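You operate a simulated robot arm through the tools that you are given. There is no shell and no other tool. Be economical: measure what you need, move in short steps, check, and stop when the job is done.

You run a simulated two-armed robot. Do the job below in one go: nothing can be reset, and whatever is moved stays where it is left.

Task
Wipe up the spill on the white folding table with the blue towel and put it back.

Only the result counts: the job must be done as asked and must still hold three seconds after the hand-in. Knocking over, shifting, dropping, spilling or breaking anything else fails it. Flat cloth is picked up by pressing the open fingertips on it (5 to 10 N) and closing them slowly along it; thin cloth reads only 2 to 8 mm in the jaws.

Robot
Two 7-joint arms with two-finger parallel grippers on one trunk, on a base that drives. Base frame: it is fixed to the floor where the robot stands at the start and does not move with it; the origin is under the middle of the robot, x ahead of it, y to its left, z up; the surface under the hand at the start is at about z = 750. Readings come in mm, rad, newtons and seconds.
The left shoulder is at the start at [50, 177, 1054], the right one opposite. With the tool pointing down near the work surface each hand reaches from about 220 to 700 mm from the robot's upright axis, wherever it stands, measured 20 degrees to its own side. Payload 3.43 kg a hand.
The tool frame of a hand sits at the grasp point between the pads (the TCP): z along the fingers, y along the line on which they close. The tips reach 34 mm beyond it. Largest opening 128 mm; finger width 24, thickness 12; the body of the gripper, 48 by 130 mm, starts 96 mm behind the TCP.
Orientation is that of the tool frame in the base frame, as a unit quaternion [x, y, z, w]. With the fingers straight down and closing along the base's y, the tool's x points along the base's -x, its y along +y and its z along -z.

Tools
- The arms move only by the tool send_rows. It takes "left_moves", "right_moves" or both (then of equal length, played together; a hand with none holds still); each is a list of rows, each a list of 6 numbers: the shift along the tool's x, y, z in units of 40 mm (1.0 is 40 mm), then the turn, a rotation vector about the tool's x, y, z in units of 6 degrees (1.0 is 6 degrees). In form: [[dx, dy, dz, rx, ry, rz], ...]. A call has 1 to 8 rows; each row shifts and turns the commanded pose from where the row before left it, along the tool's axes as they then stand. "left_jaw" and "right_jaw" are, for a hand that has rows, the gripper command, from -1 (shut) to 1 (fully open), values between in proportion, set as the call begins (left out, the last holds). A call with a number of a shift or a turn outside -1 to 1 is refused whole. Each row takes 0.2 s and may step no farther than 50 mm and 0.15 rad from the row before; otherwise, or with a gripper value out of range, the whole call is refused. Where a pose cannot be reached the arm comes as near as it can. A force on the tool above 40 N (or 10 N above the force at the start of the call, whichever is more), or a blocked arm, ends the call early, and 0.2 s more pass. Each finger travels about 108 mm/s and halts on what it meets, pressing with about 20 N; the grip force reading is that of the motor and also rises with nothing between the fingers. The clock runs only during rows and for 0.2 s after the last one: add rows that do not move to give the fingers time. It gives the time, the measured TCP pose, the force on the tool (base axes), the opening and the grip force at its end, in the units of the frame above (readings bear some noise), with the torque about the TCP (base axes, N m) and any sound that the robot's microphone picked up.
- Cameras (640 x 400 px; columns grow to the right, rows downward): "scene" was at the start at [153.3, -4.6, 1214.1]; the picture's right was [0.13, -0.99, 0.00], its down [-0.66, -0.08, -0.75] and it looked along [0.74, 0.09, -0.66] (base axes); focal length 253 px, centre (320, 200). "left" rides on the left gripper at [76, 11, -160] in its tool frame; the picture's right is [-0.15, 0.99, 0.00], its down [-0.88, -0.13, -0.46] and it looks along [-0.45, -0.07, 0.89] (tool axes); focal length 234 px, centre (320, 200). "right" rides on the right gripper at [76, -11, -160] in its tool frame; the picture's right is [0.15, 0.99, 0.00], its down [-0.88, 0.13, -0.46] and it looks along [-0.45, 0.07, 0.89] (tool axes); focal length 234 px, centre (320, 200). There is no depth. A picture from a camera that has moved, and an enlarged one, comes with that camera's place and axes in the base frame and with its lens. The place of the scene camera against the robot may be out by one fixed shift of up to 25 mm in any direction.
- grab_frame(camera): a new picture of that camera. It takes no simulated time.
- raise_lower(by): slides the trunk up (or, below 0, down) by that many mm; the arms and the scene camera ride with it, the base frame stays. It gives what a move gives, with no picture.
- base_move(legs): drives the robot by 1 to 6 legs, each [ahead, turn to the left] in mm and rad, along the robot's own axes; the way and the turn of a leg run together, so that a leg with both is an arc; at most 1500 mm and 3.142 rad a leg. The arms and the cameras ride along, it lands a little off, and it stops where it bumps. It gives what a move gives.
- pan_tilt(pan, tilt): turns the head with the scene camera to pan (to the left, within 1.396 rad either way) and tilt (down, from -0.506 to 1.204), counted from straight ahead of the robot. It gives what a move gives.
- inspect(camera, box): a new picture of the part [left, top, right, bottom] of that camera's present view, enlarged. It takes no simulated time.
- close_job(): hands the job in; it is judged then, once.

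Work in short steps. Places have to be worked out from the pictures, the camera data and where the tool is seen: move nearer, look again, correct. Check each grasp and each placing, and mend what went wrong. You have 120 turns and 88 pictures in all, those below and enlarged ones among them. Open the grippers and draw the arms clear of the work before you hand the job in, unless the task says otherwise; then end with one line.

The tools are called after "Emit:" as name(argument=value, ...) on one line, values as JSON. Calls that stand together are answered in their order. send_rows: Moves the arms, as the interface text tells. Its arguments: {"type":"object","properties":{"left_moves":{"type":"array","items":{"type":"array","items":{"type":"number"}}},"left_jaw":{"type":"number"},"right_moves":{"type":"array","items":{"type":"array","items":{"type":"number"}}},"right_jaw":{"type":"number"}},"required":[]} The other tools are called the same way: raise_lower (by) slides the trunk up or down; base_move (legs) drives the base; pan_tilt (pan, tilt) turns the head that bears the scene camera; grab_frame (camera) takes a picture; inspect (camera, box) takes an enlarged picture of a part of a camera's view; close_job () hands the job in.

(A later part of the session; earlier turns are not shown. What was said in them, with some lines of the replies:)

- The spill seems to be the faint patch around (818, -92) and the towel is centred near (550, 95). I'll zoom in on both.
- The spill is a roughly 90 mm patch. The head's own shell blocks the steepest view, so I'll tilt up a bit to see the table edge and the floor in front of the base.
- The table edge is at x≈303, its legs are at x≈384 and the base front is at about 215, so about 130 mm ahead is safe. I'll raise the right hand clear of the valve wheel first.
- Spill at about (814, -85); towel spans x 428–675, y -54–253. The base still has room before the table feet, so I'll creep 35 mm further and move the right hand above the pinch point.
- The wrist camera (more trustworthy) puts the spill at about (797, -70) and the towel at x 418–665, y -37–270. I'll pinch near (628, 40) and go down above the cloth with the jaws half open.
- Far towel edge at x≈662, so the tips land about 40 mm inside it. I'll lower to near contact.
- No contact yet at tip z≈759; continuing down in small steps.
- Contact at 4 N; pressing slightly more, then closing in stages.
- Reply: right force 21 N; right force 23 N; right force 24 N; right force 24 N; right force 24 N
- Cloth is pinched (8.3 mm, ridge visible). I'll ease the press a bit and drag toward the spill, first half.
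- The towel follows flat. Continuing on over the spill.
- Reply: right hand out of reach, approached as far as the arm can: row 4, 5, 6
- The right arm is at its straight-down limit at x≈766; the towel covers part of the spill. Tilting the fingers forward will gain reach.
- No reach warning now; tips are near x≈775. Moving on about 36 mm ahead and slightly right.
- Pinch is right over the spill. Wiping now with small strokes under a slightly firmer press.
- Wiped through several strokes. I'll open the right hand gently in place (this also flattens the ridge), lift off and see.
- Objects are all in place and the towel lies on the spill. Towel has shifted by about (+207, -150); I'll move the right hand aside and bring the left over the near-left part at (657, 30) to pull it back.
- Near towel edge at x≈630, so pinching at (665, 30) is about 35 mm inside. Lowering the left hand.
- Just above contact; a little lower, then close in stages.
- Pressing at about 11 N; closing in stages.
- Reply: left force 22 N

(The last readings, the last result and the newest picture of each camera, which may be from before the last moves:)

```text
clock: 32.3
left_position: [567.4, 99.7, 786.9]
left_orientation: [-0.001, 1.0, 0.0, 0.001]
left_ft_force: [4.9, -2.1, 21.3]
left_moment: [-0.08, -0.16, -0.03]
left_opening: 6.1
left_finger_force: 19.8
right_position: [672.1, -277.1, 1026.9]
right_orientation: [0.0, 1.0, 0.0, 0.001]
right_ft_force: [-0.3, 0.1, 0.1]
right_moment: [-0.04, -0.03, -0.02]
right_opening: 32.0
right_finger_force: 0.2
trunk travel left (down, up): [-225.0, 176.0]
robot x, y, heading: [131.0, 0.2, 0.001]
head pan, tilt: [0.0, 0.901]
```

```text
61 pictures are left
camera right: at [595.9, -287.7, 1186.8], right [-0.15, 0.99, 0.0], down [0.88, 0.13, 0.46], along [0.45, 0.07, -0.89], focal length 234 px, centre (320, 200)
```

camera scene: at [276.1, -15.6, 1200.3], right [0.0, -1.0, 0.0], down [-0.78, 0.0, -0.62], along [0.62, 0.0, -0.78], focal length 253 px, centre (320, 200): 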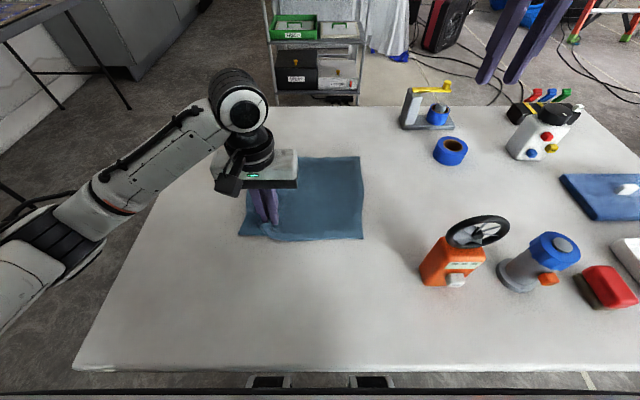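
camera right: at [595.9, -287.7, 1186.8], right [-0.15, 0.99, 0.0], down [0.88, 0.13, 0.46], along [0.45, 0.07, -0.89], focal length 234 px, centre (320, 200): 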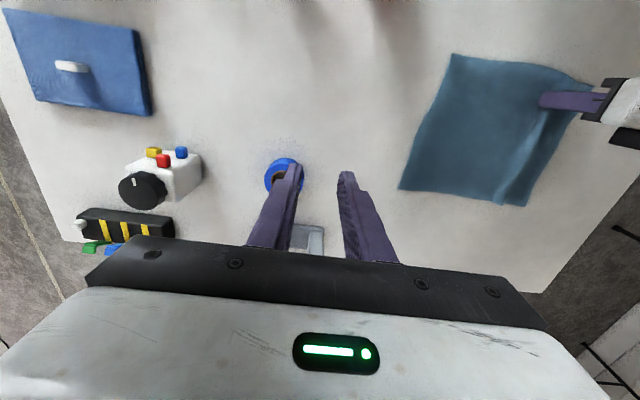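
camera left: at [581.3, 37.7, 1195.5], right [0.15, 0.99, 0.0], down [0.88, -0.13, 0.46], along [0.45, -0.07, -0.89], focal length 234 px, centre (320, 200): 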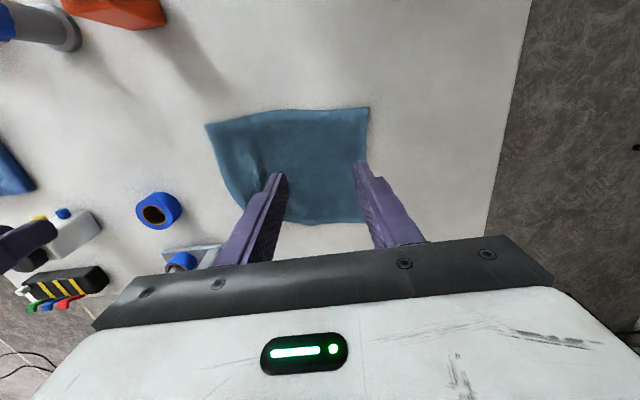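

The spill looks gone in both views. Continuing to pull the towel home.

Emit:
send_rows(left_moves=[[0.36, 0.28, -0.02, 0, 0, 0], [0.36, 0.28, 0, 0, 0, 0], [0.36, 0.28, 0, 0, 0, 0], [0.36, 0.28, 0, 0, 0, 0], [0.36, 0.28, 0, 0, 0, 0], [0.36, 0.28, 0, 0, 0, 0], [0.36, 0.25, 0, 0, 0, 0]])

Emit:
grab_frame(camera="scene")

Emit:
inspect(camera="scene", box=[270, 110, 430, 210])

```text
clock: 33.9
left_position: [465.8, 177.5, 786.3]
left_orientation: [-0.001, 1.0, 0.0, 0.001]
left_ft_force: [4.0, -2.3, 20.4]
left_moment: [-0.1, -0.13, -0.01]
left_opening: 6.5
left_finger_force: 20.3
right_position: [671.3, -278.2, 1026.2]
right_orientation: [0.0, 1.0, 0.0, 0.001]
right_ft_force: [0.2, 0.1, 0.0]
right_moment: [-0.02, -0.02, -0.01]
right_opening: 31.8
right_finger_force: 0.0
trunk travel left (down, up): [-225.0, 176.0]
robot x, y, heading: [132.9, 1.5, 0.002]
head pan, tilt: [0.0, 0.901]
```

```text
60 pictures are left
camera scene: at [276.3, -15.9, 1200.2], right [0.0, -1.0, 0.0], down [-0.78, 0.0, -0.62], along [0.62, 0.0, -0.78], focal length 253 px, centre (320, 200)
```

scene: 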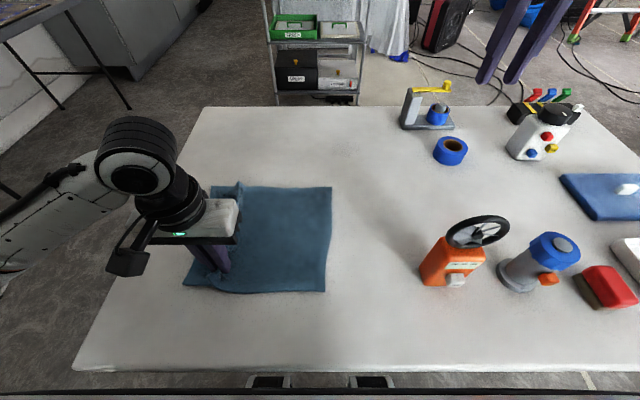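

```text
4.00 times, centred on (350, 160) of scene
camera zoom: at [276.3, -15.9, 1200.2], right [0.0, -1.0, 0.0], down [-0.78, 0.0, -0.62], along [0.62, 0.0, -0.78], focal length 1011 px, centre (200, 360)
```

zoom: 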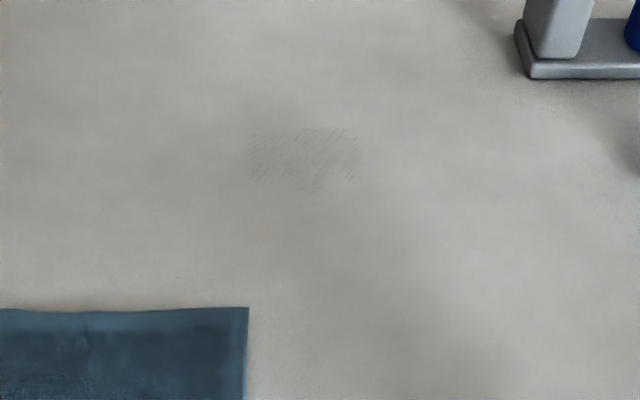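

There's a faint hatched remainder where the spill was. I'll enlarge it more.

Emit:
inspect(camera="scene", box=[320, 132, 376, 167])

Emit:
grab_frame(camera="right")

```text
11.43 times, centred on (348, 150) of scene
camera zoom: at [276.3, -15.9, 1200.2], right [0.0, -1.0, 0.0], down [-0.78, 0.0, -0.62], along [0.62, 0.0, -0.78], focal length 2890 px, centre (0, 777)
```

zoom: 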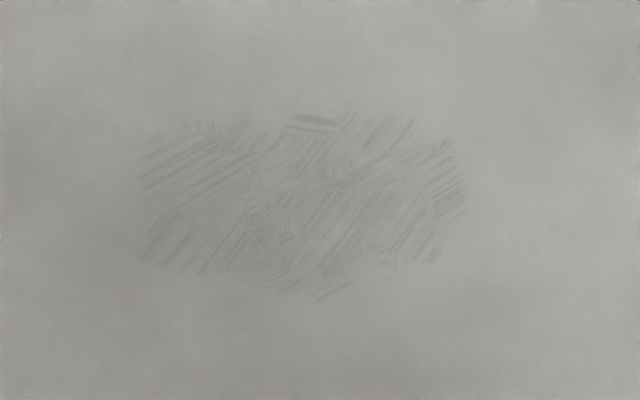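

```text
57 pictures are left
camera right: at [596.2, -288.0, 1186.6], right [-0.15, 0.99, 0.0], down [0.88, 0.13, 0.46], along [0.45, 0.07, -0.89], focal length 234 px, centre (320, 200)
```

right: 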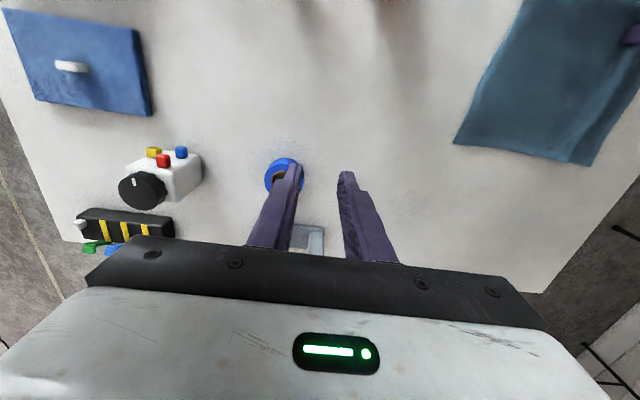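

About 80–90% is gone but a trace remains, so I'll do a second, longer wipe. First release the left hand and move it clear.

Emit:
send_rows(left_moves=[[0, 0, 0, 0, 0, 0], [0, 0, 0, 0, 0, 0], [0, 0, 0, 0, 0, 0]], left_jaw=-0.1)

Emit:
send_rows(left_moves=[[0, 0, -0.5, 0, 0, 0], [0, 0, -1, 0, 0, 0], [0, 0, -1, 0, 0, 0], [0, 0, -1, 0, 0, 0], [0, 0.7, -0.9, 0, 0, 0], [0, 0.7, -0.9, 0, 0, 0], [0.3, 0.5, -0.9, 0, 0, 0]], right_moves=[[0, 0.9, 0, 0, 0, 0], [0, 0.9, 0, 0, 0, 0], [0, 0.9, 0, 0, 0, 0], [0, 0.9, 0, 0, 0, 0], [0.3, 0.9, 0, 0, 0, 0], [0.3, 0.9, 0, 0, 0, 0], [0.3, 0.9, 0, 0, 0, 0]], right_jaw=-0.1)

Emit:
grab_frame(camera="right")

Emit:
grab_frame(camera="scene")

```text
clock: 34.7
left_position: [465.8, 177.5, 786.5]
left_orientation: [-0.001, 1.0, -0.001, 0.0]
left_ft_force: [-4.1, 3.2, 20.5]
left_moment: [-0.01, 0.11, 0.03]
left_opening: 55.7
left_finger_force: 0.1
right_position: [670.6, -276.5, 1027.7]
right_orientation: [-0.001, 1.0, 0.0, 0.0]
right_ft_force: [-0.4, -0.4, 0.0]
right_moment: [-0.05, 0.02, 0.01]
right_opening: 32.0
right_finger_force: 0.0
trunk travel left (down, up): [-225.0, 176.0]
robot x, y, heading: [131.5, -0.2, -0.001]
head pan, tilt: [0.0, 0.901]
```

```text
clock: 36.3
left_position: [456.0, 253.1, 1033.9]
left_orientation: [0.0, 1.0, -0.001, -0.001]
left_ft_force: [-0.5, -0.1, -0.2]
left_moment: [-0.02, -0.02, -0.02]
left_opening: 57.7
left_finger_force: 0.1
right_position: [634.2, -23.4, 1026.9]
right_orientation: [0.001, 1.0, 0.0, 0.0]
right_ft_force: [0.2, -0.5, -0.6]
right_moment: [0.0, -0.03, 0.0]
right_opening: 57.7
right_finger_force: 0.0
trunk travel left (down, up): [-225.0, 176.0]
robot x, y, heading: [134.5, -3.1, -0.0]
head pan, tilt: [0.0, 0.901]
```

```text
56 pictures are left
camera right: at [559.5, -34.8, 1186.5], right [-0.14, 0.99, 0.0], down [0.88, 0.13, 0.46], along [0.45, 0.07, -0.89], focal length 234 px, centre (320, 200)
```

right: 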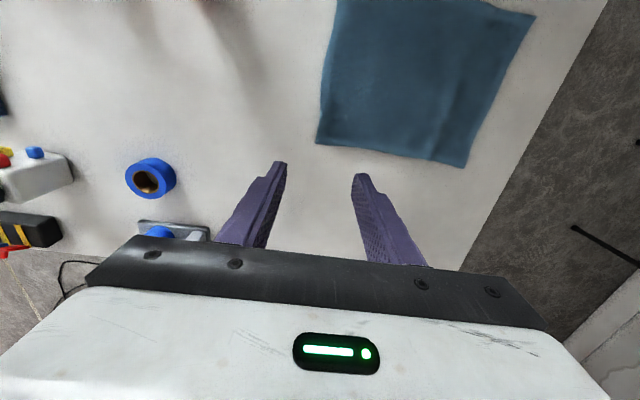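

```text
55 pictures are left
camera scene: at [276.6, -14.9, 1200.1], right [0.0, -1.0, 0.0], down [-0.78, 0.0, -0.62], along [0.62, 0.0, -0.78], focal length 253 px, centre (320, 200)
```

scene: 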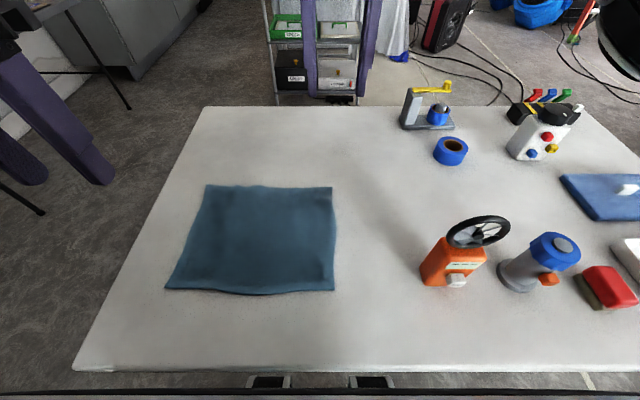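

The towel relaid itself flat within ~10 mm of its original spot. Repeat the grasp with the right hand at about (625, 45).

Emit:
send_rows(right_moves=[[0.22, 0.85, 0, 0, 0, 0], [0, 0.85, 0.4, 0, 0, 0], [0, 0, 1, 0, 0, 0], [0, 0, 1, 0, 0, 0], [0, 0, 1, 0, 0, 0], [0, 0, 1, 0, 0, 0], [0, 0, 1, 0, 0, 0], [0, 0, 0.35, 0, 0, 0]])

Emit:
send_rows(right_moves=[[0, 0, 0.15, 0, 0, 0], [0, 0, 0.08, 0, 0, 0], [0, 0, 0, 0, 0, 0]])

```text
clock: 38.1
left_position: [455.2, 252.7, 1034.0]
left_orientation: [-0.001, 1.0, -0.001, 0.0]
left_ft_force: [0.9, -0.5, 1.2]
left_moment: [-0.04, 0.01, 0.0]
left_opening: 57.9
left_finger_force: 0.1
right_position: [626.3, 43.8, 794.9]
right_orientation: [0.0, 1.0, 0.0, -0.001]
right_ft_force: [0.5, 0.4, -0.3]
right_moment: [-0.01, 0.04, 0.0]
right_opening: 57.8
right_finger_force: 0.1
trunk travel left (down, up): [-225.0, 176.0]
robot x, y, heading: [133.2, -4.7, 0.001]
head pan, tilt: [0.0, 0.901]
```

```text
clock: 38.9
left_position: [455.6, 253.3, 1034.6]
left_orientation: [-0.001, 1.0, 0.0, 0.0]
left_ft_force: [-0.3, 0.3, -0.2]
left_moment: [0.01, -0.01, -0.01]
left_opening: 57.6
left_finger_force: 0.1
right_position: [626.1, 43.0, 787.2]
right_orientation: [0.001, 1.0, 0.0, 0.001]
right_ft_force: [1.1, -0.2, 4.6]
right_moment: [-0.02, 0.0, -0.05]
right_opening: 57.7
right_finger_force: 0.1
trunk travel left (down, up): [-225.0, 176.0]
robot x, y, heading: [136.2, -1.9, 0.001]
head pan, tilt: [0.0, 0.901]
```

4.6 N contact; add a touch and close in stages.

Emit:
send_rows(right_moves=[[0, 0, 0.02, 0, 0, 0], [0, 0, 0, 0, 0, 0]], right_jaw=-0.25)

Emit:
send_rows(right_moves=[[0, 0, 0, 0, 0, 0]], right_jaw=-0.4)

Emit:
send_rows(right_moves=[[0, 0, 0, 0, 0, 0]], right_jaw=-0.55)

Emit:
send_rows(right_moves=[[0, 0, 0, 0, 0, 0]], right_jaw=-0.7)

Emit:
send_rows(right_moves=[[0, 0, 0, 0, 0, 0]], right_jaw=-0.85)

Emit:
send_rows(right_moves=[[0, 0, 0, 0, 0, 0], [0, 0, 0, 0, 0, 0]], right_jaw=-1)

```text
clock: 39.5
left_position: [455.6, 253.5, 1034.7]
left_orientation: [-0.001, 1.0, -0.001, 0.002]
left_ft_force: [0.2, 0.3, 0.5]
left_moment: [0.01, 0.04, 0.03]
left_opening: 57.9
left_finger_force: 0.0
right_position: [625.8, 44.6, 787.7]
right_orientation: [0.0, 1.0, 0.001, 0.0]
right_ft_force: [0.8, 0.9, 9.1]
right_moment: [0.07, 0.0, 0.02]
right_opening: 46.8
right_finger_force: 0.0
trunk travel left (down, up): [-225.0, 176.0]
robot x, y, heading: [131.5, -1.7, 0.001]
head pan, tilt: [0.0, 0.901]
```

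```text
clock: 39.9
left_position: [455.1, 252.1, 1034.1]
left_orientation: [0.0, 1.0, -0.001, 0.0]
left_ft_force: [0.2, -0.3, 0.1]
left_moment: [-0.01, 0.04, -0.01]
left_opening: 57.5
left_finger_force: 0.0
right_position: [626.9, 42.9, 786.7]
right_orientation: [0.0, 1.0, 0.0, 0.001]
right_ft_force: [-0.3, -0.2, 10.4]
right_moment: [0.0, 0.01, -0.03]
right_opening: 36.7
right_finger_force: 0.0
trunk travel left (down, up): [-225.0, 176.0]
robot x, y, heading: [131.4, 0.6, 0.003]
head pan, tilt: [0.0, 0.901]
```

```text
clock: 40.3
left_position: [455.1, 253.3, 1034.2]
left_orientation: [-0.001, 1.0, 0.001, 0.001]
left_ft_force: [-0.3, 1.0, 0.3]
left_moment: [0.0, -0.02, 0.04]
left_opening: 57.5
left_finger_force: 0.1
right_position: [626.5, 43.4, 787.7]
right_orientation: [0.0, 1.0, 0.0, 0.001]
right_ft_force: [0.4, -0.1, 11.3]
right_moment: [0.01, -0.02, -0.02]
right_opening: 28.9
right_finger_force: 0.7
trunk travel left (down, up): [-225.0, 176.0]
robot x, y, heading: [130.6, -1.1, -0.0]
head pan, tilt: [0.0, 0.901]
```

```text
clock: 40.7
left_position: [454.6, 252.1, 1034.6]
left_orientation: [0.0, 1.0, 0.001, 0.001]
left_ft_force: [-0.7, 0.4, -0.6]
left_moment: [-0.02, 0.04, 0.01]
left_opening: 57.5
left_finger_force: 0.2
right_position: [625.8, 43.8, 787.3]
right_orientation: [0.0, 1.0, 0.0, 0.001]
right_ft_force: [0.3, 0.3, 12.6]
right_moment: [-0.02, 0.02, 0.0]
right_opening: 17.3
right_finger_force: 0.2
trunk travel left (down, up): [-225.0, 176.0]
robot x, y, heading: [132.5, 2.7, -0.001]
head pan, tilt: [0.0, 0.901]
```

```text
clock: 41.1
left_position: [454.5, 252.9, 1034.1]
left_orientation: [-0.001, 1.0, -0.001, 0.001]
left_ft_force: [-0.6, -0.1, 0.1]
left_moment: [0.01, 0.0, 0.03]
left_opening: 57.6
left_finger_force: 0.0
right_position: [625.8, 43.5, 787.6]
right_orientation: [-0.001, 1.0, 0.0, 0.001]
right_ft_force: [0.1, -0.3, 12.6]
right_moment: [-0.01, 0.01, 0.0]
right_opening: 9.0
right_finger_force: 0.1
trunk travel left (down, up): [-225.0, 176.0]
robot x, y, heading: [133.6, -1.6, -0.003]
head pan, tilt: [0.0, 0.901]
```

```text
clock: 41.7
left_position: [455.1, 253.2, 1034.2]
left_orientation: [-0.001, 1.0, -0.001, 0.0]
left_ft_force: [0.5, -0.7, 0.1]
left_moment: [0.0, 0.01, -0.01]
left_opening: 57.6
left_finger_force: 0.0
right_position: [626.6, 43.9, 786.6]
right_orientation: [0.0, 1.0, 0.0, 0.001]
right_ft_force: [-0.9, -0.6, 14.4]
right_moment: [-0.01, -0.03, -0.02]
right_opening: 5.3
right_finger_force: 20.0
trunk travel left (down, up): [-225.0, 176.0]
robot x, y, heading: [135.8, 2.7, -0.002]
head pan, tilt: [0.0, 0.901]
```

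Pinched (5.3 mm). Drag out to x≈757, then tilt and move on.

Emit:
send_rows(right_moves=[[-0.41, -0.28, -0.01, 0, 0, 0], [-0.41, -0.28, 0, 0, 0, 0], [-0.41, -0.28, 0, 0, 0, 0], [-0.41, -0.28, 0, 0, 0, 0], [-0.41, -0.28, 0, 0, 0, 0], [-0.41, -0.28, 0, 0, 0, 0], [-0.41, -0.28, 0, 0, 0, 0], [-0.41, -0.28, 0, 0, 0, 0]])

Emit:
send_rows(right_moves=[[0, 0, 0, 0, -1, 0], [0, 0, 0, 0, -1, 0], [0, 0, 0, 0, -1, 0], [-0.3, -0.15, 0.098, 0, 0, 0], [-0.3, -0.15, 0.098, 0, 0, 0], [-0.3, -0.15, 0.098, 0, 0, 0], [0, 0, 0, 0, 0, 0]])

Emit:
grab_frame(camera="scene")

```text
clock: 43.5
left_position: [454.8, 253.6, 1034.8]
left_orientation: [0.0, 1.0, -0.001, 0.0]
left_ft_force: [0.0, 0.2, -0.3]
left_moment: [0.0, 0.0, 0.04]
left_opening: 57.5
left_finger_force: 0.1
right_position: [757.3, -45.2, 788.8]
right_orientation: [-0.001, 1.0, -0.001, 0.001]
right_ft_force: [-2.0, 1.0, 4.8]
right_moment: [0.04, 0.06, 0.02]
right_opening: 5.3
right_finger_force: 20.2
trunk travel left (down, up): [-225.0, 176.0]
robot x, y, heading: [130.2, -1.1, -0.002]
head pan, tilt: [0.0, 0.901]
```

```text
clock: 45.1
left_position: [454.5, 253.7, 1035.3]
left_orientation: [-0.001, 1.0, 0.0, 0.001]
left_ft_force: [-0.1, 0.2, 0.3]
left_moment: [-0.01, 0.01, 0.01]
left_opening: 57.5
left_finger_force: 0.1
right_position: [794.9, -62.9, 789.0]
right_orientation: [0.0, 0.988, 0.0, 0.156]
right_ft_force: [-2.7, 1.9, 11.3]
right_moment: [0.05, 0.1, -0.01]
right_opening: 5.4
right_finger_force: 19.8
trunk travel left (down, up): [-225.0, 176.0]
robot x, y, heading: [133.5, 0.5, 0.001]
head pan, tilt: [0.0, 0.901]
```

```text
54 pictures are left
camera scene: at [275.9, -15.1, 1200.3], right [0.0, -1.0, 0.0], down [-0.78, 0.0, -0.62], along [0.62, 0.0, -0.78], focal length 253 px, centre (320, 200)
```

scene: 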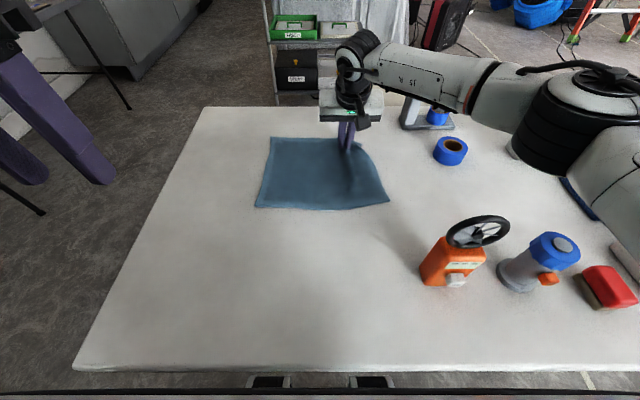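

Over the spill with 11 N press. Wiping side to side in three lanes.

Emit:
send_rows(right_moves=[[0, -0.45, 0, 0, 0, 0], [0, -0.45, 0, 0, 0, 0], [0, -0.45, 0, 0, 0, 0], [0, 0.45, 0, 0, 0, 0], [0, 0.45, 0, 0, 0, 0], [0, 0.45, 0, 0, 0, 0], [0, 0.45, 0, 0, 0, 0], [0, 0.45, 0, 0, 0, 0]])

Emit:
send_rows(right_moves=[[-0.475, 0, 0.155, 0, 0, 0], [0, -0.45, 0, 0, 0, 0], [0, -0.45, 0, 0, 0, 0], [0, -0.45, 0, 0, 0, 0], [0, -0.45, 0, 0, 0, 0], [0, -0.45, 0, 0, 0, 0], [0.4, 0, -0.13, 0, 0, 0], [0.4, 0, -0.13, 0, 0, 0]])

Emit:
send_rows(right_moves=[[0, 0.45, 0, 0, 0, 0], [0, 0.45, 0, 0, 0, 0], [0, 0.45, 0, 0, 0, 0], [0, 0.45, 0, 0, 0, 0], [0, 0.45, 0, 0, 0, 0], [-0.4, -0.45, 0.13, 0, 0, 0], [-0.4, -0.45, 0.13, 0, 0, 0], [0, -0.45, 0, 0, 0, 0]])

Emit:
grab_frame(camera="scene")

```text
clock: 46.9
left_position: [453.9, 252.4, 1034.1]
left_orientation: [-0.001, 1.0, -0.001, 0.001]
left_ft_force: [-0.4, 1.5, -0.4]
left_moment: [-0.01, 0.01, -0.01]
left_opening: 57.4
left_finger_force: 0.0
right_position: [795.4, -27.7, 788.0]
right_orientation: [0.0, 0.987, 0.0, 0.158]
right_ft_force: [0.6, -2.1, 11.8]
right_moment: [-0.13, 0.03, 0.0]
right_opening: 5.4
right_finger_force: 19.8
trunk travel left (down, up): [-225.0, 176.0]
robot x, y, heading: [125.2, 2.1, 0.003]
head pan, tilt: [0.0, 0.901]
```

```text
clock: 48.7
left_position: [454.9, 253.0, 1034.8]
left_orientation: [0.0, 1.0, 0.0, 0.0]
left_ft_force: [1.1, -0.3, 0.4]
left_moment: [0.02, -0.01, -0.01]
left_opening: 57.7
left_finger_force: 0.1
right_position: [781.9, -118.5, 789.7]
right_orientation: [0.001, 0.987, -0.001, 0.158]
right_ft_force: [3.3, -1.5, 12.1]
right_moment: [-0.03, -0.13, -0.01]
right_opening: 5.0
right_finger_force: 20.7
trunk travel left (down, up): [-225.0, 176.0]
robot x, y, heading: [128.2, -0.2, -0.003]
head pan, tilt: [0.0, 0.901]
```

```text
clock: 50.5
left_position: [454.7, 253.3, 1034.1]
left_orientation: [0.0, 1.0, -0.001, 0.0]
left_ft_force: [-0.8, 0.0, -0.5]
left_moment: [0.04, -0.01, 0.01]
left_opening: 57.9
left_finger_force: 0.2
right_position: [815.3, -81.7, 788.6]
right_orientation: [0.0, 0.988, 0.0, 0.158]
right_ft_force: [0.7, 2.9, 10.3]
right_moment: [0.05, -0.01, -0.01]
right_opening: 5.1
right_finger_force: 19.9
trunk travel left (down, up): [-225.0, 176.0]
robot x, y, heading: [134.7, -1.9, -0.001]
head pan, tilt: [0.0, 0.901]
```

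```text
53 pictures are left
camera scene: at [276.3, -15.2, 1200.2], right [0.0, -1.0, 0.0], down [-0.78, 0.0, -0.62], along [0.62, 0.0, -0.78], focal length 253 px, centre (320, 200)
```

scene: 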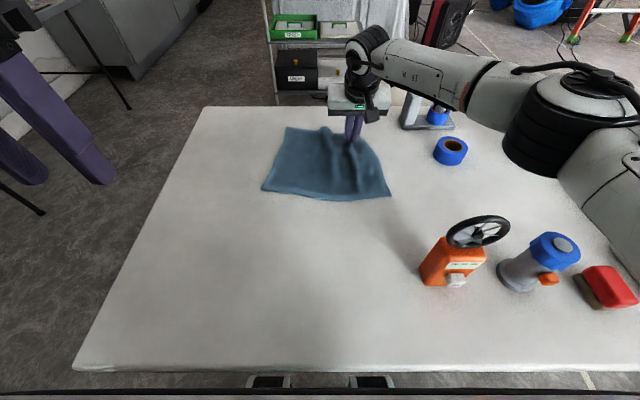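

Release here, back off, and look.

Emit:
send_rows(right_moves=[[0, 0, 0, 0, 0, 0], [0, 0, 0, 0, 0, 0], [0, 0, 0, 0, 0, 0]], right_jaw=-0.3)

Emit:
send_rows(right_moves=[[0, 0, -0.3, 0, 0, 0], [0, 0, -0.6, 0, 0, 0], [0, 0, -1, 0, 0, 0], [0, 0, -1, 0, 0, 0], [0, 0, -1, 0, 1, 0], [0, 0, -1, 0, 1, 0], [0, -0.5, -0.5, 0, 1, 0]])

Emit:
grab_frame(camera="right")

Emit:
grab_frame(camera="scene")

```text
clock: 51.3
left_position: [455.4, 252.4, 1033.7]
left_orientation: [0.0, 1.0, -0.001, 0.001]
left_ft_force: [-0.2, -0.3, 0.0]
left_moment: [0.01, 0.0, 0.01]
left_opening: 57.7
left_finger_force: 0.0
right_position: [815.6, -83.8, 788.6]
right_orientation: [0.001, 0.988, 0.0, 0.157]
right_ft_force: [0.1, -1.5, 7.8]
right_moment: [-0.07, 0.01, 0.05]
right_opening: 44.4
right_finger_force: 0.1
trunk travel left (down, up): [-225.0, 176.0]
robot x, y, heading: [131.2, 1.6, -0.002]
head pan, tilt: [0.0, 0.901]
```

```text
clock: 52.9
left_position: [456.0, 252.3, 1033.8]
left_orientation: [-0.001, 1.0, 0.001, 0.0]
left_ft_force: [0.7, 0.0, 0.0]
left_moment: [0.0, 0.02, 0.0]
left_opening: 57.8
left_finger_force: 0.0
right_position: [749.0, -105.1, 992.3]
right_orientation: [0.0, 1.0, 0.0, -0.001]
right_ft_force: [0.7, -1.0, -0.6]
right_moment: [0.01, 0.0, -0.04]
right_opening: 44.7
right_finger_force: 0.0
right hand out of reach, approached as far as the arm can: row 7
trunk travel left (down, up): [-225.0, 176.0]
robot x, y, heading: [134.1, -0.4, -0.003]
head pan, tilt: [0.0, 0.901]
```

```text
52 pictures are left
camera right: at [674.8, -116.6, 1152.3], right [-0.15, 0.99, 0.0], down [0.88, 0.13, 0.45], along [0.45, 0.07, -0.89], focal length 234 px, centre (320, 200)
```

right: 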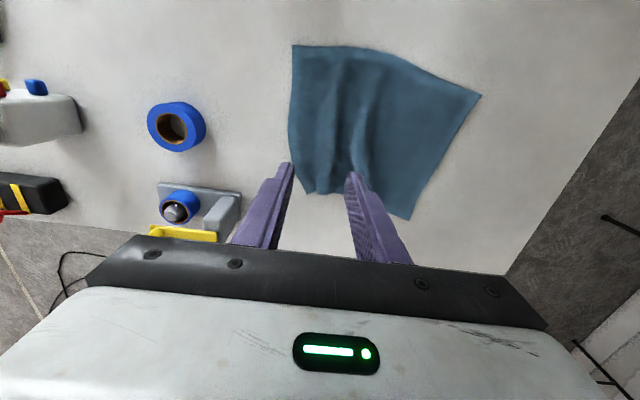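

```text
51 pictures are left
camera scene: at [277.0, -16.0, 1200.0], right [0.0, -1.0, 0.0], down [-0.78, 0.0, -0.62], along [0.62, 0.0, -0.78], focal length 253 px, centre (320, 200)
```

scene: 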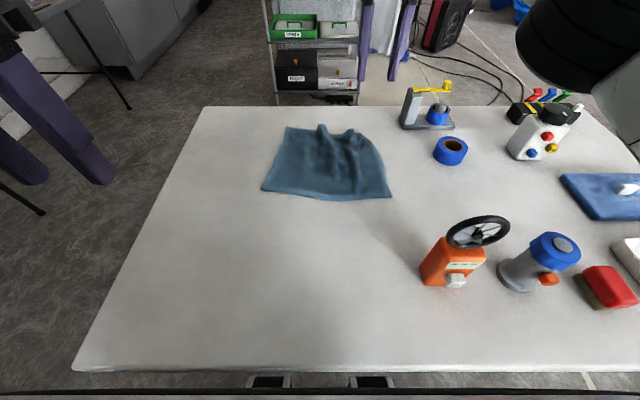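

Towel is rotated about 4°; I'll pinch with the left hand at about (685, 50) and pull to (453, 175), turning it slightly. Move the right aside and left over.

Emit:
send_rows(right_moves=[[0.3, -1, -0.2, 0, 0, 0], [0.3, -1, -0.2, 0, 0, 0], [0.3, -1, -0.2, 0, 0, 0], [0.3, -1, -0.2, 0, 0, 0], [0.3, -0.3, 0, 0, 0, 0], [0.3, 0, 0, 0, 0, 0], [0, 0, 0, 0, 0, 0], [0, 0, 0, 0, 0, 0]], left_moves=[[-0.72, 0, 0, 0, 0, 0], [-0.72, -0.5, 0, 0, 0, 0], [-0.72, -0.7, 0, 0, 0, 0], [-0.72, -0.77, 0, 0, 0, 0], [-0.72, -0.77, 0, 0, 0, 0], [-0.72, -0.77, 0, 0, 0, 0], [-0.72, -0.77, 0, 0, 0, 0], [-0.72, -0.77, 0, 0, 0, 0]], left_jaw=-0.1)

Emit:
send_rows(left_moves=[[0, 0, 0.9, 0, 0, 0], [0, 0, 1, 0, 0, 0], [0, 0, 1, 0, 0, 0], [0, 0, 1, 0, 0, 0], [0, 0, 1, 0, 0, 0], [0, 0, 0.7, 0, 0, 0], [0, 0, 0.3, 0, 0, 0], [0, 0, 0, 0, 0, 0]])

Emit:
grab_frame(camera="left")

```text
clock: 54.7
left_position: [687.1, 51.6, 1034.5]
left_orientation: [-0.001, 1.0, 0.0, 0.0]
left_ft_force: [-0.2, -0.4, 0.4]
left_moment: [-0.02, 0.01, 0.0]
left_opening: 57.6
left_finger_force: 0.0
right_position: [678.1, -278.6, 1023.5]
right_orientation: [0.001, 1.0, 0.0, 0.0]
right_ft_force: [-0.6, -0.7, 0.5]
right_moment: [0.0, -0.01, 0.03]
right_opening: 44.7
right_finger_force: 0.0
trunk travel left (down, up): [-225.0, 176.0]
robot x, y, heading: [129.8, -1.1, -0.001]
head pan, tilt: [0.0, 0.901]
```

```text
clock: 56.5
left_position: [685.9, 51.3, 799.4]
left_orientation: [-0.002, 1.0, -0.001, 0.0]
left_ft_force: [0.6, -0.3, 0.5]
left_moment: [0.01, 0.01, -0.02]
left_opening: 57.4
left_finger_force: 0.1
right_position: [678.0, -277.6, 1023.2]
right_orientation: [0.0, 1.0, 0.0, 0.0]
right_ft_force: [0.3, -0.7, 0.1]
right_moment: [0.02, 0.03, 0.02]
right_opening: 44.7
right_finger_force: 0.1
trunk travel left (down, up): [-225.0, 176.0]
robot x, y, heading: [134.5, 0.5, -0.002]
head pan, tilt: [0.0, 0.901]
```

```text
50 pictures are left
camera left: at [611.5, 60.9, 959.1], right [0.15, 0.99, 0.0], down [0.88, -0.13, 0.46], along [0.45, -0.07, -0.89], focal length 234 px, centre (320, 200)
```

left: 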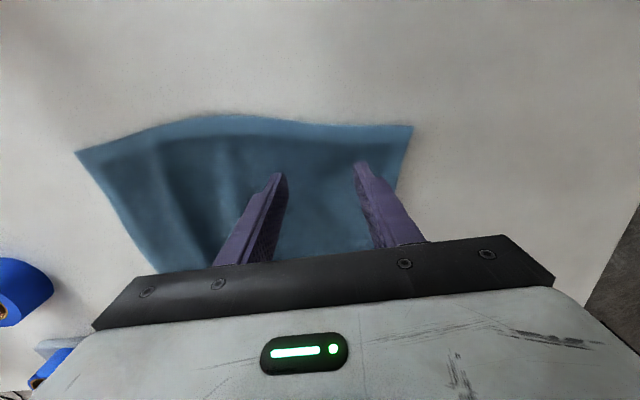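

Good placement about 35–40 mm inside the near edge. Press and close.

Emit:
send_rows(left_moves=[[0, 0, 0.2, 0, 0, 0], [0, 0, 0.08, 0, 0, 0], [0, 0, 0.04, 0, 0, 0], [0, 0, 0, 0, 0, 0]])

Emit:
send_rows(left_moves=[[0, 0, 0.01, 0, 0, 0], [0, 0, 0, 0, 0, 0]], left_jaw=-0.25)

```text
clock: 57.5
left_position: [686.8, 50.8, 786.8]
left_orientation: [-0.001, 1.0, -0.001, 0.001]
left_ft_force: [-0.6, 0.7, 9.4]
left_moment: [0.03, 0.02, 0.03]
left_opening: 57.7
left_finger_force: 0.0
right_position: [677.2, -277.3, 1023.5]
right_orientation: [0.0, 1.0, 0.001, 0.001]
right_ft_force: [0.3, -0.5, 0.8]
right_moment: [0.0, 0.0, 0.0]
right_opening: 44.5
right_finger_force: 0.0
trunk travel left (down, up): [-225.0, 176.0]
robot x, y, heading: [131.5, 0.5, -0.0]
head pan, tilt: [0.0, 0.901]
```

```text
clock: 58.1
left_position: [686.5, 51.3, 787.9]
left_orientation: [0.0, 1.0, -0.001, 0.002]
left_ft_force: [2.0, -1.3, 13.8]
left_moment: [-0.01, -0.07, 0.01]
left_opening: 46.9
left_finger_force: 0.0
right_position: [676.9, -278.4, 1023.7]
right_orientation: [0.0, 1.0, 0.0, 0.002]
right_ft_force: [0.1, 0.2, -0.7]
right_moment: [0.0, -0.01, -0.01]
right_opening: 44.7
right_finger_force: 0.0
trunk travel left (down, up): [-225.0, 176.0]
robot x, y, heading: [132.8, 0.4, 0.0]
head pan, tilt: [0.0, 0.901]
```

Continue closing and begin the pull with a check halfway.

Emit:
send_rows(left_moves=[[0, 0, 0, 0, 0, 0]], left_jaw=-0.4)

Emit:
send_rows(left_moves=[[0, 0, 0, 0, 0, 0]], left_jaw=-0.55)

Emit:
send_rows(left_moves=[[0, 0, 0, 0, 0, 0]], left_jaw=-0.7)

Emit:
send_rows(left_moves=[[0, 0, 0, 0, 0, 0]], left_jaw=-0.85)

Emit:
send_rows(left_moves=[[0, 0, 0, 0, 0, 0], [0, 0, 0, 0, 0, 0]], left_jaw=-1)

Emit:
send_rows(left_moves=[[0.41, 0.22, -0.02, 0, 0, 0], [0.41, 0.22, 0, 0, 0, 0], [0.41, 0.22, 0, 0, 0, 0], [0.41, 0.22, 0, 0, 0, 0], [0.41, 0.22, 0, 0, 0, 0], [0.41, 0.22, 0, 0, 0, 0], [0.41, 0.22, 0, 0, 0, 0]])

Emit:
grab_frame(camera="scene")

Emit:
inspect(camera="scene", box=[320, 127, 384, 167])

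```text
clock: 58.5
left_position: [686.5, 50.6, 787.2]
left_orientation: [-0.001, 1.0, -0.001, 0.001]
left_ft_force: [-0.1, 0.1, 17.3]
left_moment: [0.03, -0.04, 0.0]
left_opening: 36.4
left_finger_force: 0.1
right_position: [676.4, -277.1, 1024.2]
right_orientation: [0.0, 1.0, 0.0, 0.002]
right_ft_force: [0.2, 0.0, -0.1]
right_moment: [0.0, 0.03, 0.0]
right_opening: 44.7
right_finger_force: 0.0
trunk travel left (down, up): [-225.0, 176.0]
robot x, y, heading: [129.0, 2.3, -0.001]
head pan, tilt: [0.0, 0.901]
```

```text
clock: 58.9
left_position: [685.8, 50.6, 787.3]
left_orientation: [-0.001, 1.0, -0.001, 0.002]
left_ft_force: [0.3, 0.2, 18.7]
left_moment: [0.03, -0.02, -0.02]
left_opening: 29.1
left_finger_force: 0.4
right_position: [677.0, -277.5, 1024.6]
right_orientation: [0.0, 1.0, 0.0, 0.001]
right_ft_force: [-0.4, 1.1, 0.2]
right_moment: [-0.02, -0.02, 0.02]
right_opening: 44.8
right_finger_force: 0.1
trunk travel left (down, up): [-225.0, 176.0]
robot x, y, heading: [130.8, 1.2, 0.001]
head pan, tilt: [0.0, 0.901]
```

```text
clock: 59.3
left_position: [685.2, 51.8, 786.5]
left_orientation: [-0.001, 1.0, -0.001, 0.002]
left_ft_force: [0.7, 0.2, 18.3]
left_moment: [-0.02, -0.01, 0.0]
left_opening: 16.9
left_finger_force: 0.0
right_position: [676.4, -276.4, 1024.9]
right_orientation: [0.001, 1.0, 0.0, 0.001]
right_ft_force: [-0.6, -0.2, 0.6]
right_moment: [0.0, -0.02, -0.03]
right_opening: 44.5
right_finger_force: 0.0
trunk travel left (down, up): [-225.0, 176.0]
robot x, y, heading: [126.8, -3.7, 0.006]
head pan, tilt: [0.0, 0.901]
```

```text
clock: 59.7
left_position: [686.7, 50.4, 787.2]
left_orientation: [-0.001, 1.0, -0.001, 0.002]
left_ft_force: [0.3, -0.3, 19.0]
left_moment: [-0.02, 0.01, 0.01]
left_opening: 10.3
left_finger_force: 0.3
right_position: [675.6, -278.2, 1023.6]
right_orientation: [0.0, 1.0, 0.001, 0.001]
right_ft_force: [-0.8, 0.3, 0.6]
right_moment: [0.03, -0.01, -0.01]
right_opening: 44.7
right_finger_force: 0.0
trunk travel left (down, up): [-225.0, 176.0]
robot x, y, heading: [132.1, -1.0, 0.001]
head pan, tilt: [0.0, 0.901]
```

```text
clock: 60.3
left_position: [685.7, 50.9, 785.5]
left_orientation: [-0.001, 1.0, -0.001, 0.002]
left_ft_force: [1.1, -0.4, 20.8]
left_moment: [0.0, 0.03, 0.01]
left_opening: 7.1
left_finger_force: 20.5
right_position: [676.5, -277.3, 1024.0]
right_orientation: [0.0, 1.0, 0.001, 0.0]
right_ft_force: [0.5, -0.1, -0.7]
right_moment: [0.01, 0.01, 0.01]
right_opening: 44.8
right_finger_force: 0.1
trunk travel left (down, up): [-225.0, 176.0]
robot x, y, heading: [130.4, -0.4, 0.0]
head pan, tilt: [0.0, 0.901]
```

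```text
clock: 61.9
left_position: [571.4, 112.6, 786.5]
left_orientation: [-0.002, 1.0, -0.001, 0.002]
left_ft_force: [4.9, -1.5, 19.5]
left_moment: [-0.03, -0.14, 0.02]
left_opening: 6.4
left_finger_force: 19.8
right_position: [676.4, -277.8, 1024.7]
right_orientation: [0.001, 1.0, 0.0, 0.001]
right_ft_force: [0.7, 0.5, 0.7]
right_moment: [0.0, 0.01, 0.01]
right_opening: 44.8
right_finger_force: 0.1
trunk travel left (down, up): [-225.0, 176.0]
robot x, y, heading: [128.3, 3.5, 0.0]
head pan, tilt: [0.0, 0.901]
```

```text
49 pictures are left
camera scene: at [276.1, -15.7, 1200.3], right [0.0, -1.0, 0.0], down [-0.78, 0.0, -0.62], along [0.62, 0.0, -0.78], focal length 253 px, centre (320, 200)
```

scene: 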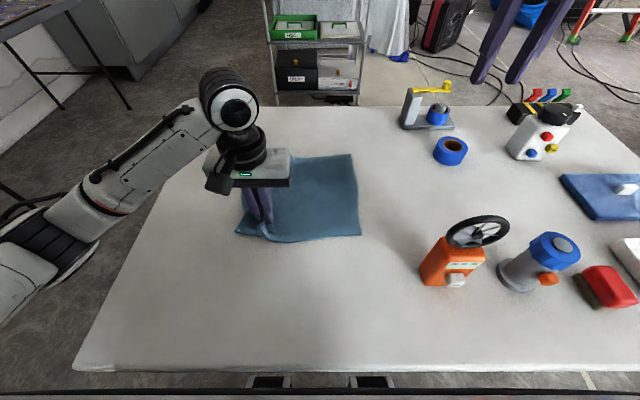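

```text
10.00 times, centred on (352, 147) of scene
camera zoom: at [276.1, -15.7, 1200.3], right [0.0, -1.0, 0.0], down [-0.78, 0.0, -0.62], along [0.62, 0.0, -0.78], focal length 2528 px, centre (0, 730)
```

zoom: 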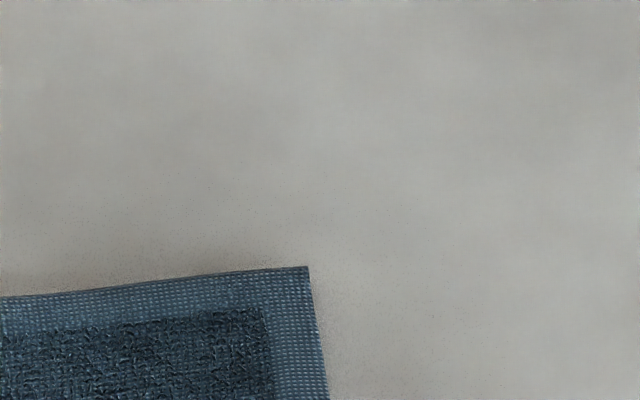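

The spill is completely gone. Pull the towel the rest of the way home with a small untwisting turn.

Emit:
send_rows(left_moves=[[0.42, 0.22, -0.01, 0, 0, -0.1], [0.42, 0.22, 0, 0, 0, -0.1], [0.42, 0.22, 0, 0, 0, -0.1], [0.42, 0.22, 0, 0, 0, -0.1], [0.42, 0.22, 0, 0, 0, -0.1], [0.42, 0.22, 0, 0, 0, -0.1], [0.42, 0.22, 0, 0, 0, -0.1]])

Emit:
grab_frame(camera="scene")

```text
clock: 63.5
left_position: [449.2, 171.0, 788.3]
left_orientation: [-0.038, 0.999, 0.0, 0.001]
left_ft_force: [3.2, -1.5, 13.7]
left_moment: [-0.07, -0.1, -0.07]
left_opening: 6.6
left_finger_force: 20.3
right_position: [676.9, -278.5, 1023.5]
right_orientation: [0.0, 1.0, 0.0, 0.0]
right_ft_force: [-0.6, -0.1, 0.5]
right_moment: [-0.01, -0.02, 0.04]
right_opening: 44.8
right_finger_force: 0.1
trunk travel left (down, up): [-225.0, 176.0]
robot x, y, heading: [132.7, -3.4, -0.003]
head pan, tilt: [0.0, 0.901]
```

```text
47 pictures are left
camera scene: at [276.6, -15.7, 1200.2], right [0.0, -1.0, 0.0], down [-0.78, 0.0, -0.62], along [0.62, 0.0, -0.78], focal length 253 px, centre (320, 200)
```

scene: 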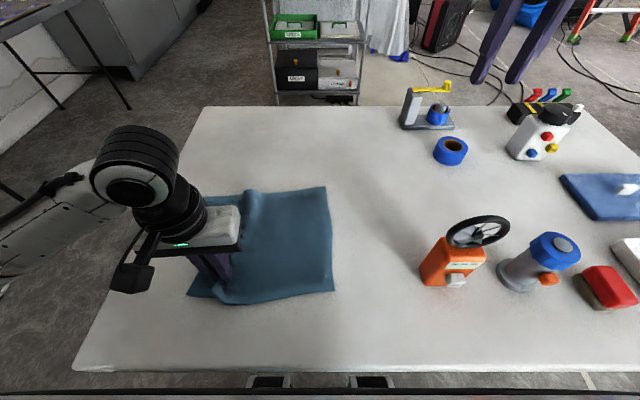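

Nearly home. Open to spread the pinch out, then lift and check.

Emit:
send_rows(left_moves=[[-0.1, 0, 0, 0, 0, 0], [0, 0, 0, 0, 0, 0], [0, 0, 0, 0, 0, 0], [0, 0, 0, 0, 0, 0]], left_jaw=-0.1)

Emit:
send_rows(left_moves=[[0, 0, -0.5, 0, 0, 0], [0, 0, -1, 0, 0, 0], [0, 0, -1, 0, 0, 0], [0, 0, -1, 0, 0, 0], [0, 0.9, -0.7, 0, 0, 0], [0, 0.9, -0.7, 0, 0, 0], [0.3, 0.9, -0.5, 0, 0, 0]])

Emit:
grab_frame(camera="scene")

```text
clock: 64.5
left_position: [454.0, 170.5, 787.1]
left_orientation: [-0.038, 0.999, 0.001, -0.001]
left_ft_force: [-3.4, -0.3, 13.1]
left_moment: [0.03, 0.13, 0.01]
left_opening: 56.5
left_finger_force: 0.0
right_position: [677.3, -277.9, 1023.6]
right_orientation: [0.0, 1.0, 0.0, 0.001]
right_ft_force: [0.7, -0.1, -0.5]
right_moment: [0.0, 0.01, 0.01]
right_opening: 44.5
right_finger_force: 0.0
trunk travel left (down, up): [-225.0, 176.0]
robot x, y, heading: [130.7, -2.1, -0.003]
head pan, tilt: [0.0, 0.901]
```

```text
clock: 66.1
left_position: [436.6, 280.3, 1002.7]
left_orientation: [-0.037, 0.999, -0.001, 0.0]
left_ft_force: [0.6, 1.0, 0.3]
left_moment: [-0.02, -0.01, 0.0]
left_opening: 57.6
left_finger_force: 0.1
right_position: [677.7, -277.7, 1023.3]
right_orientation: [0.0, 1.0, 0.0, 0.0]
right_ft_force: [-0.1, -0.4, -0.5]
right_moment: [-0.02, 0.01, -0.01]
right_opening: 44.7
right_finger_force: 0.0
trunk travel left (down, up): [-225.0, 176.0]
robot x, y, heading: [132.7, -2.7, -0.001]
head pan, tilt: [0.0, 0.901]
```

```text
46 pictures are left
camera scene: at [276.7, -15.0, 1200.1], right [0.0, -1.0, 0.0], down [-0.78, 0.0, -0.62], along [0.62, 0.0, -0.78], focal length 253 px, centre (320, 200)
```

scene: 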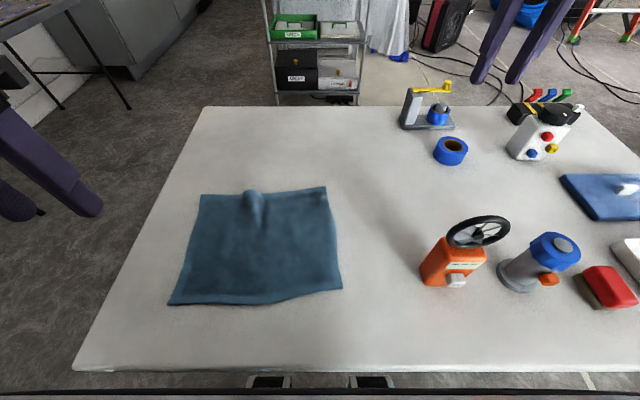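

The towel is back within ~10–15 mm, flat, and the table is clean. I'll open both hands and draw the arms up and clear.

Emit:
send_rows(left_moves=[[0.3, 0.5, -1, 0, 0, 0], [0.3, 0.5, -1, 0, 0, 0], [0, 0, 0, 0, 0, 0]], right_moves=[[0.8, -0.3, -0.8, 0, 0, 0], [0.8, -0.3, -0.8, 0, 0, 0], [0, 0, 0, 0, 0, 0]], left_jaw=1, right_jaw=1)

Emit:
base_move(legs=[[-120, 0]])

Emit:
grab_frame(camera="scene")

Emit:
inspect(camera="scene", box=[300, 90, 400, 152])

```text
clock: 66.9
left_position: [409.1, 315.9, 1082.0]
left_orientation: [-0.036, 0.999, -0.001, -0.002]
left_ft_force: [0.3, -0.3, 0.0]
left_moment: [-0.04, 0.04, 0.01]
left_opening: 128.0
left_finger_force: 0.0
right_position: [615.0, -301.2, 1086.4]
right_orientation: [0.001, 1.0, 0.0, -0.001]
right_ft_force: [0.4, 0.4, 0.1]
right_moment: [-0.01, 0.05, 0.03]
right_opening: 128.0
right_finger_force: 0.1
trunk travel left (down, up): [-225.0, 176.0]
robot x, y, heading: [133.5, 1.2, 0.001]
head pan, tilt: [0.0, 0.901]
```

```text
clock: 68.1
left_position: [290.0, 316.1, 1082.5]
left_orientation: [-0.037, 0.999, -0.001, -0.001]
left_ft_force: [0.0, -0.1, 1.2]
left_moment: [0.0, -0.01, 0.01]
left_opening: 127.8
left_finger_force: 0.0
right_position: [494.4, -301.0, 1086.9]
right_orientation: [0.0, 1.0, -0.001, -0.001]
right_ft_force: [-0.5, -0.2, 0.4]
right_moment: [-0.01, -0.03, 0.01]
right_opening: 128.0
right_finger_force: 0.1
trunk travel left (down, up): [-225.0, 176.0]
robot x, y, heading: [12.6, 1.6, 0.002]
head pan, tilt: [0.0, 0.901]
```

```text
45 pictures are left
camera scene: at [158.6, -15.1, 1200.2], right [0.0, -1.0, 0.0], down [-0.78, 0.0, -0.62], along [0.62, 0.0, -0.78], focal length 253 px, centre (320, 200)
```

scene: 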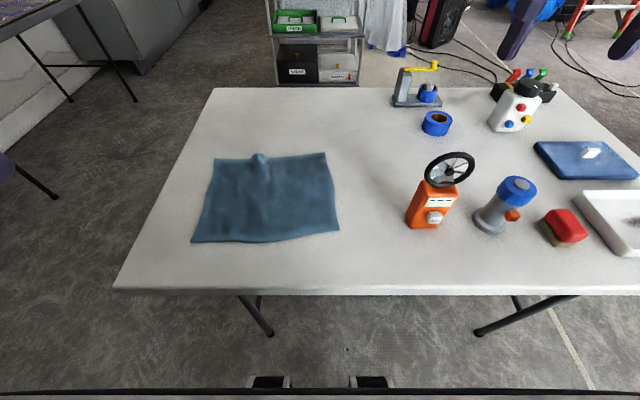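

```text
6.40 times, centred on (350, 121) of scene
camera zoom: at [158.6, -15.1, 1200.2], right [0.0, -1.0, 0.0], down [-0.78, 0.0, -0.62], along [0.62, 0.0, -0.78], focal length 1618 px, centre (128, 706)
```

zoom: 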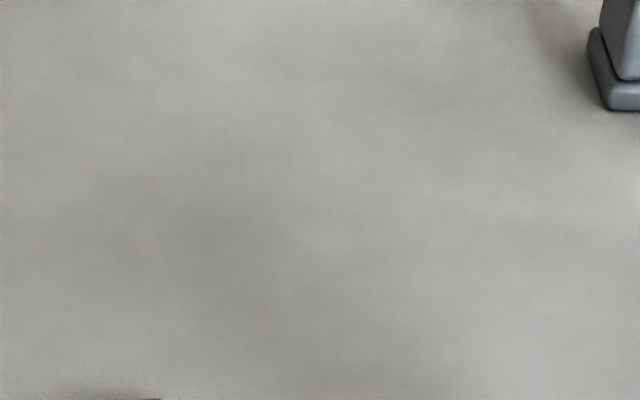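

The table is clean, everything else stands where it was, the towel is back in place and both hands are open and clear. Handing in.

Emit:
close_job()

```text
The job is handed in.
```

I wiped up the spill in two passes and the table shows no trace of it; the blue towel is back within about 10–20 mm of where it started, turned about 3° with one small bump, and nothing else on the table appears to have moved.
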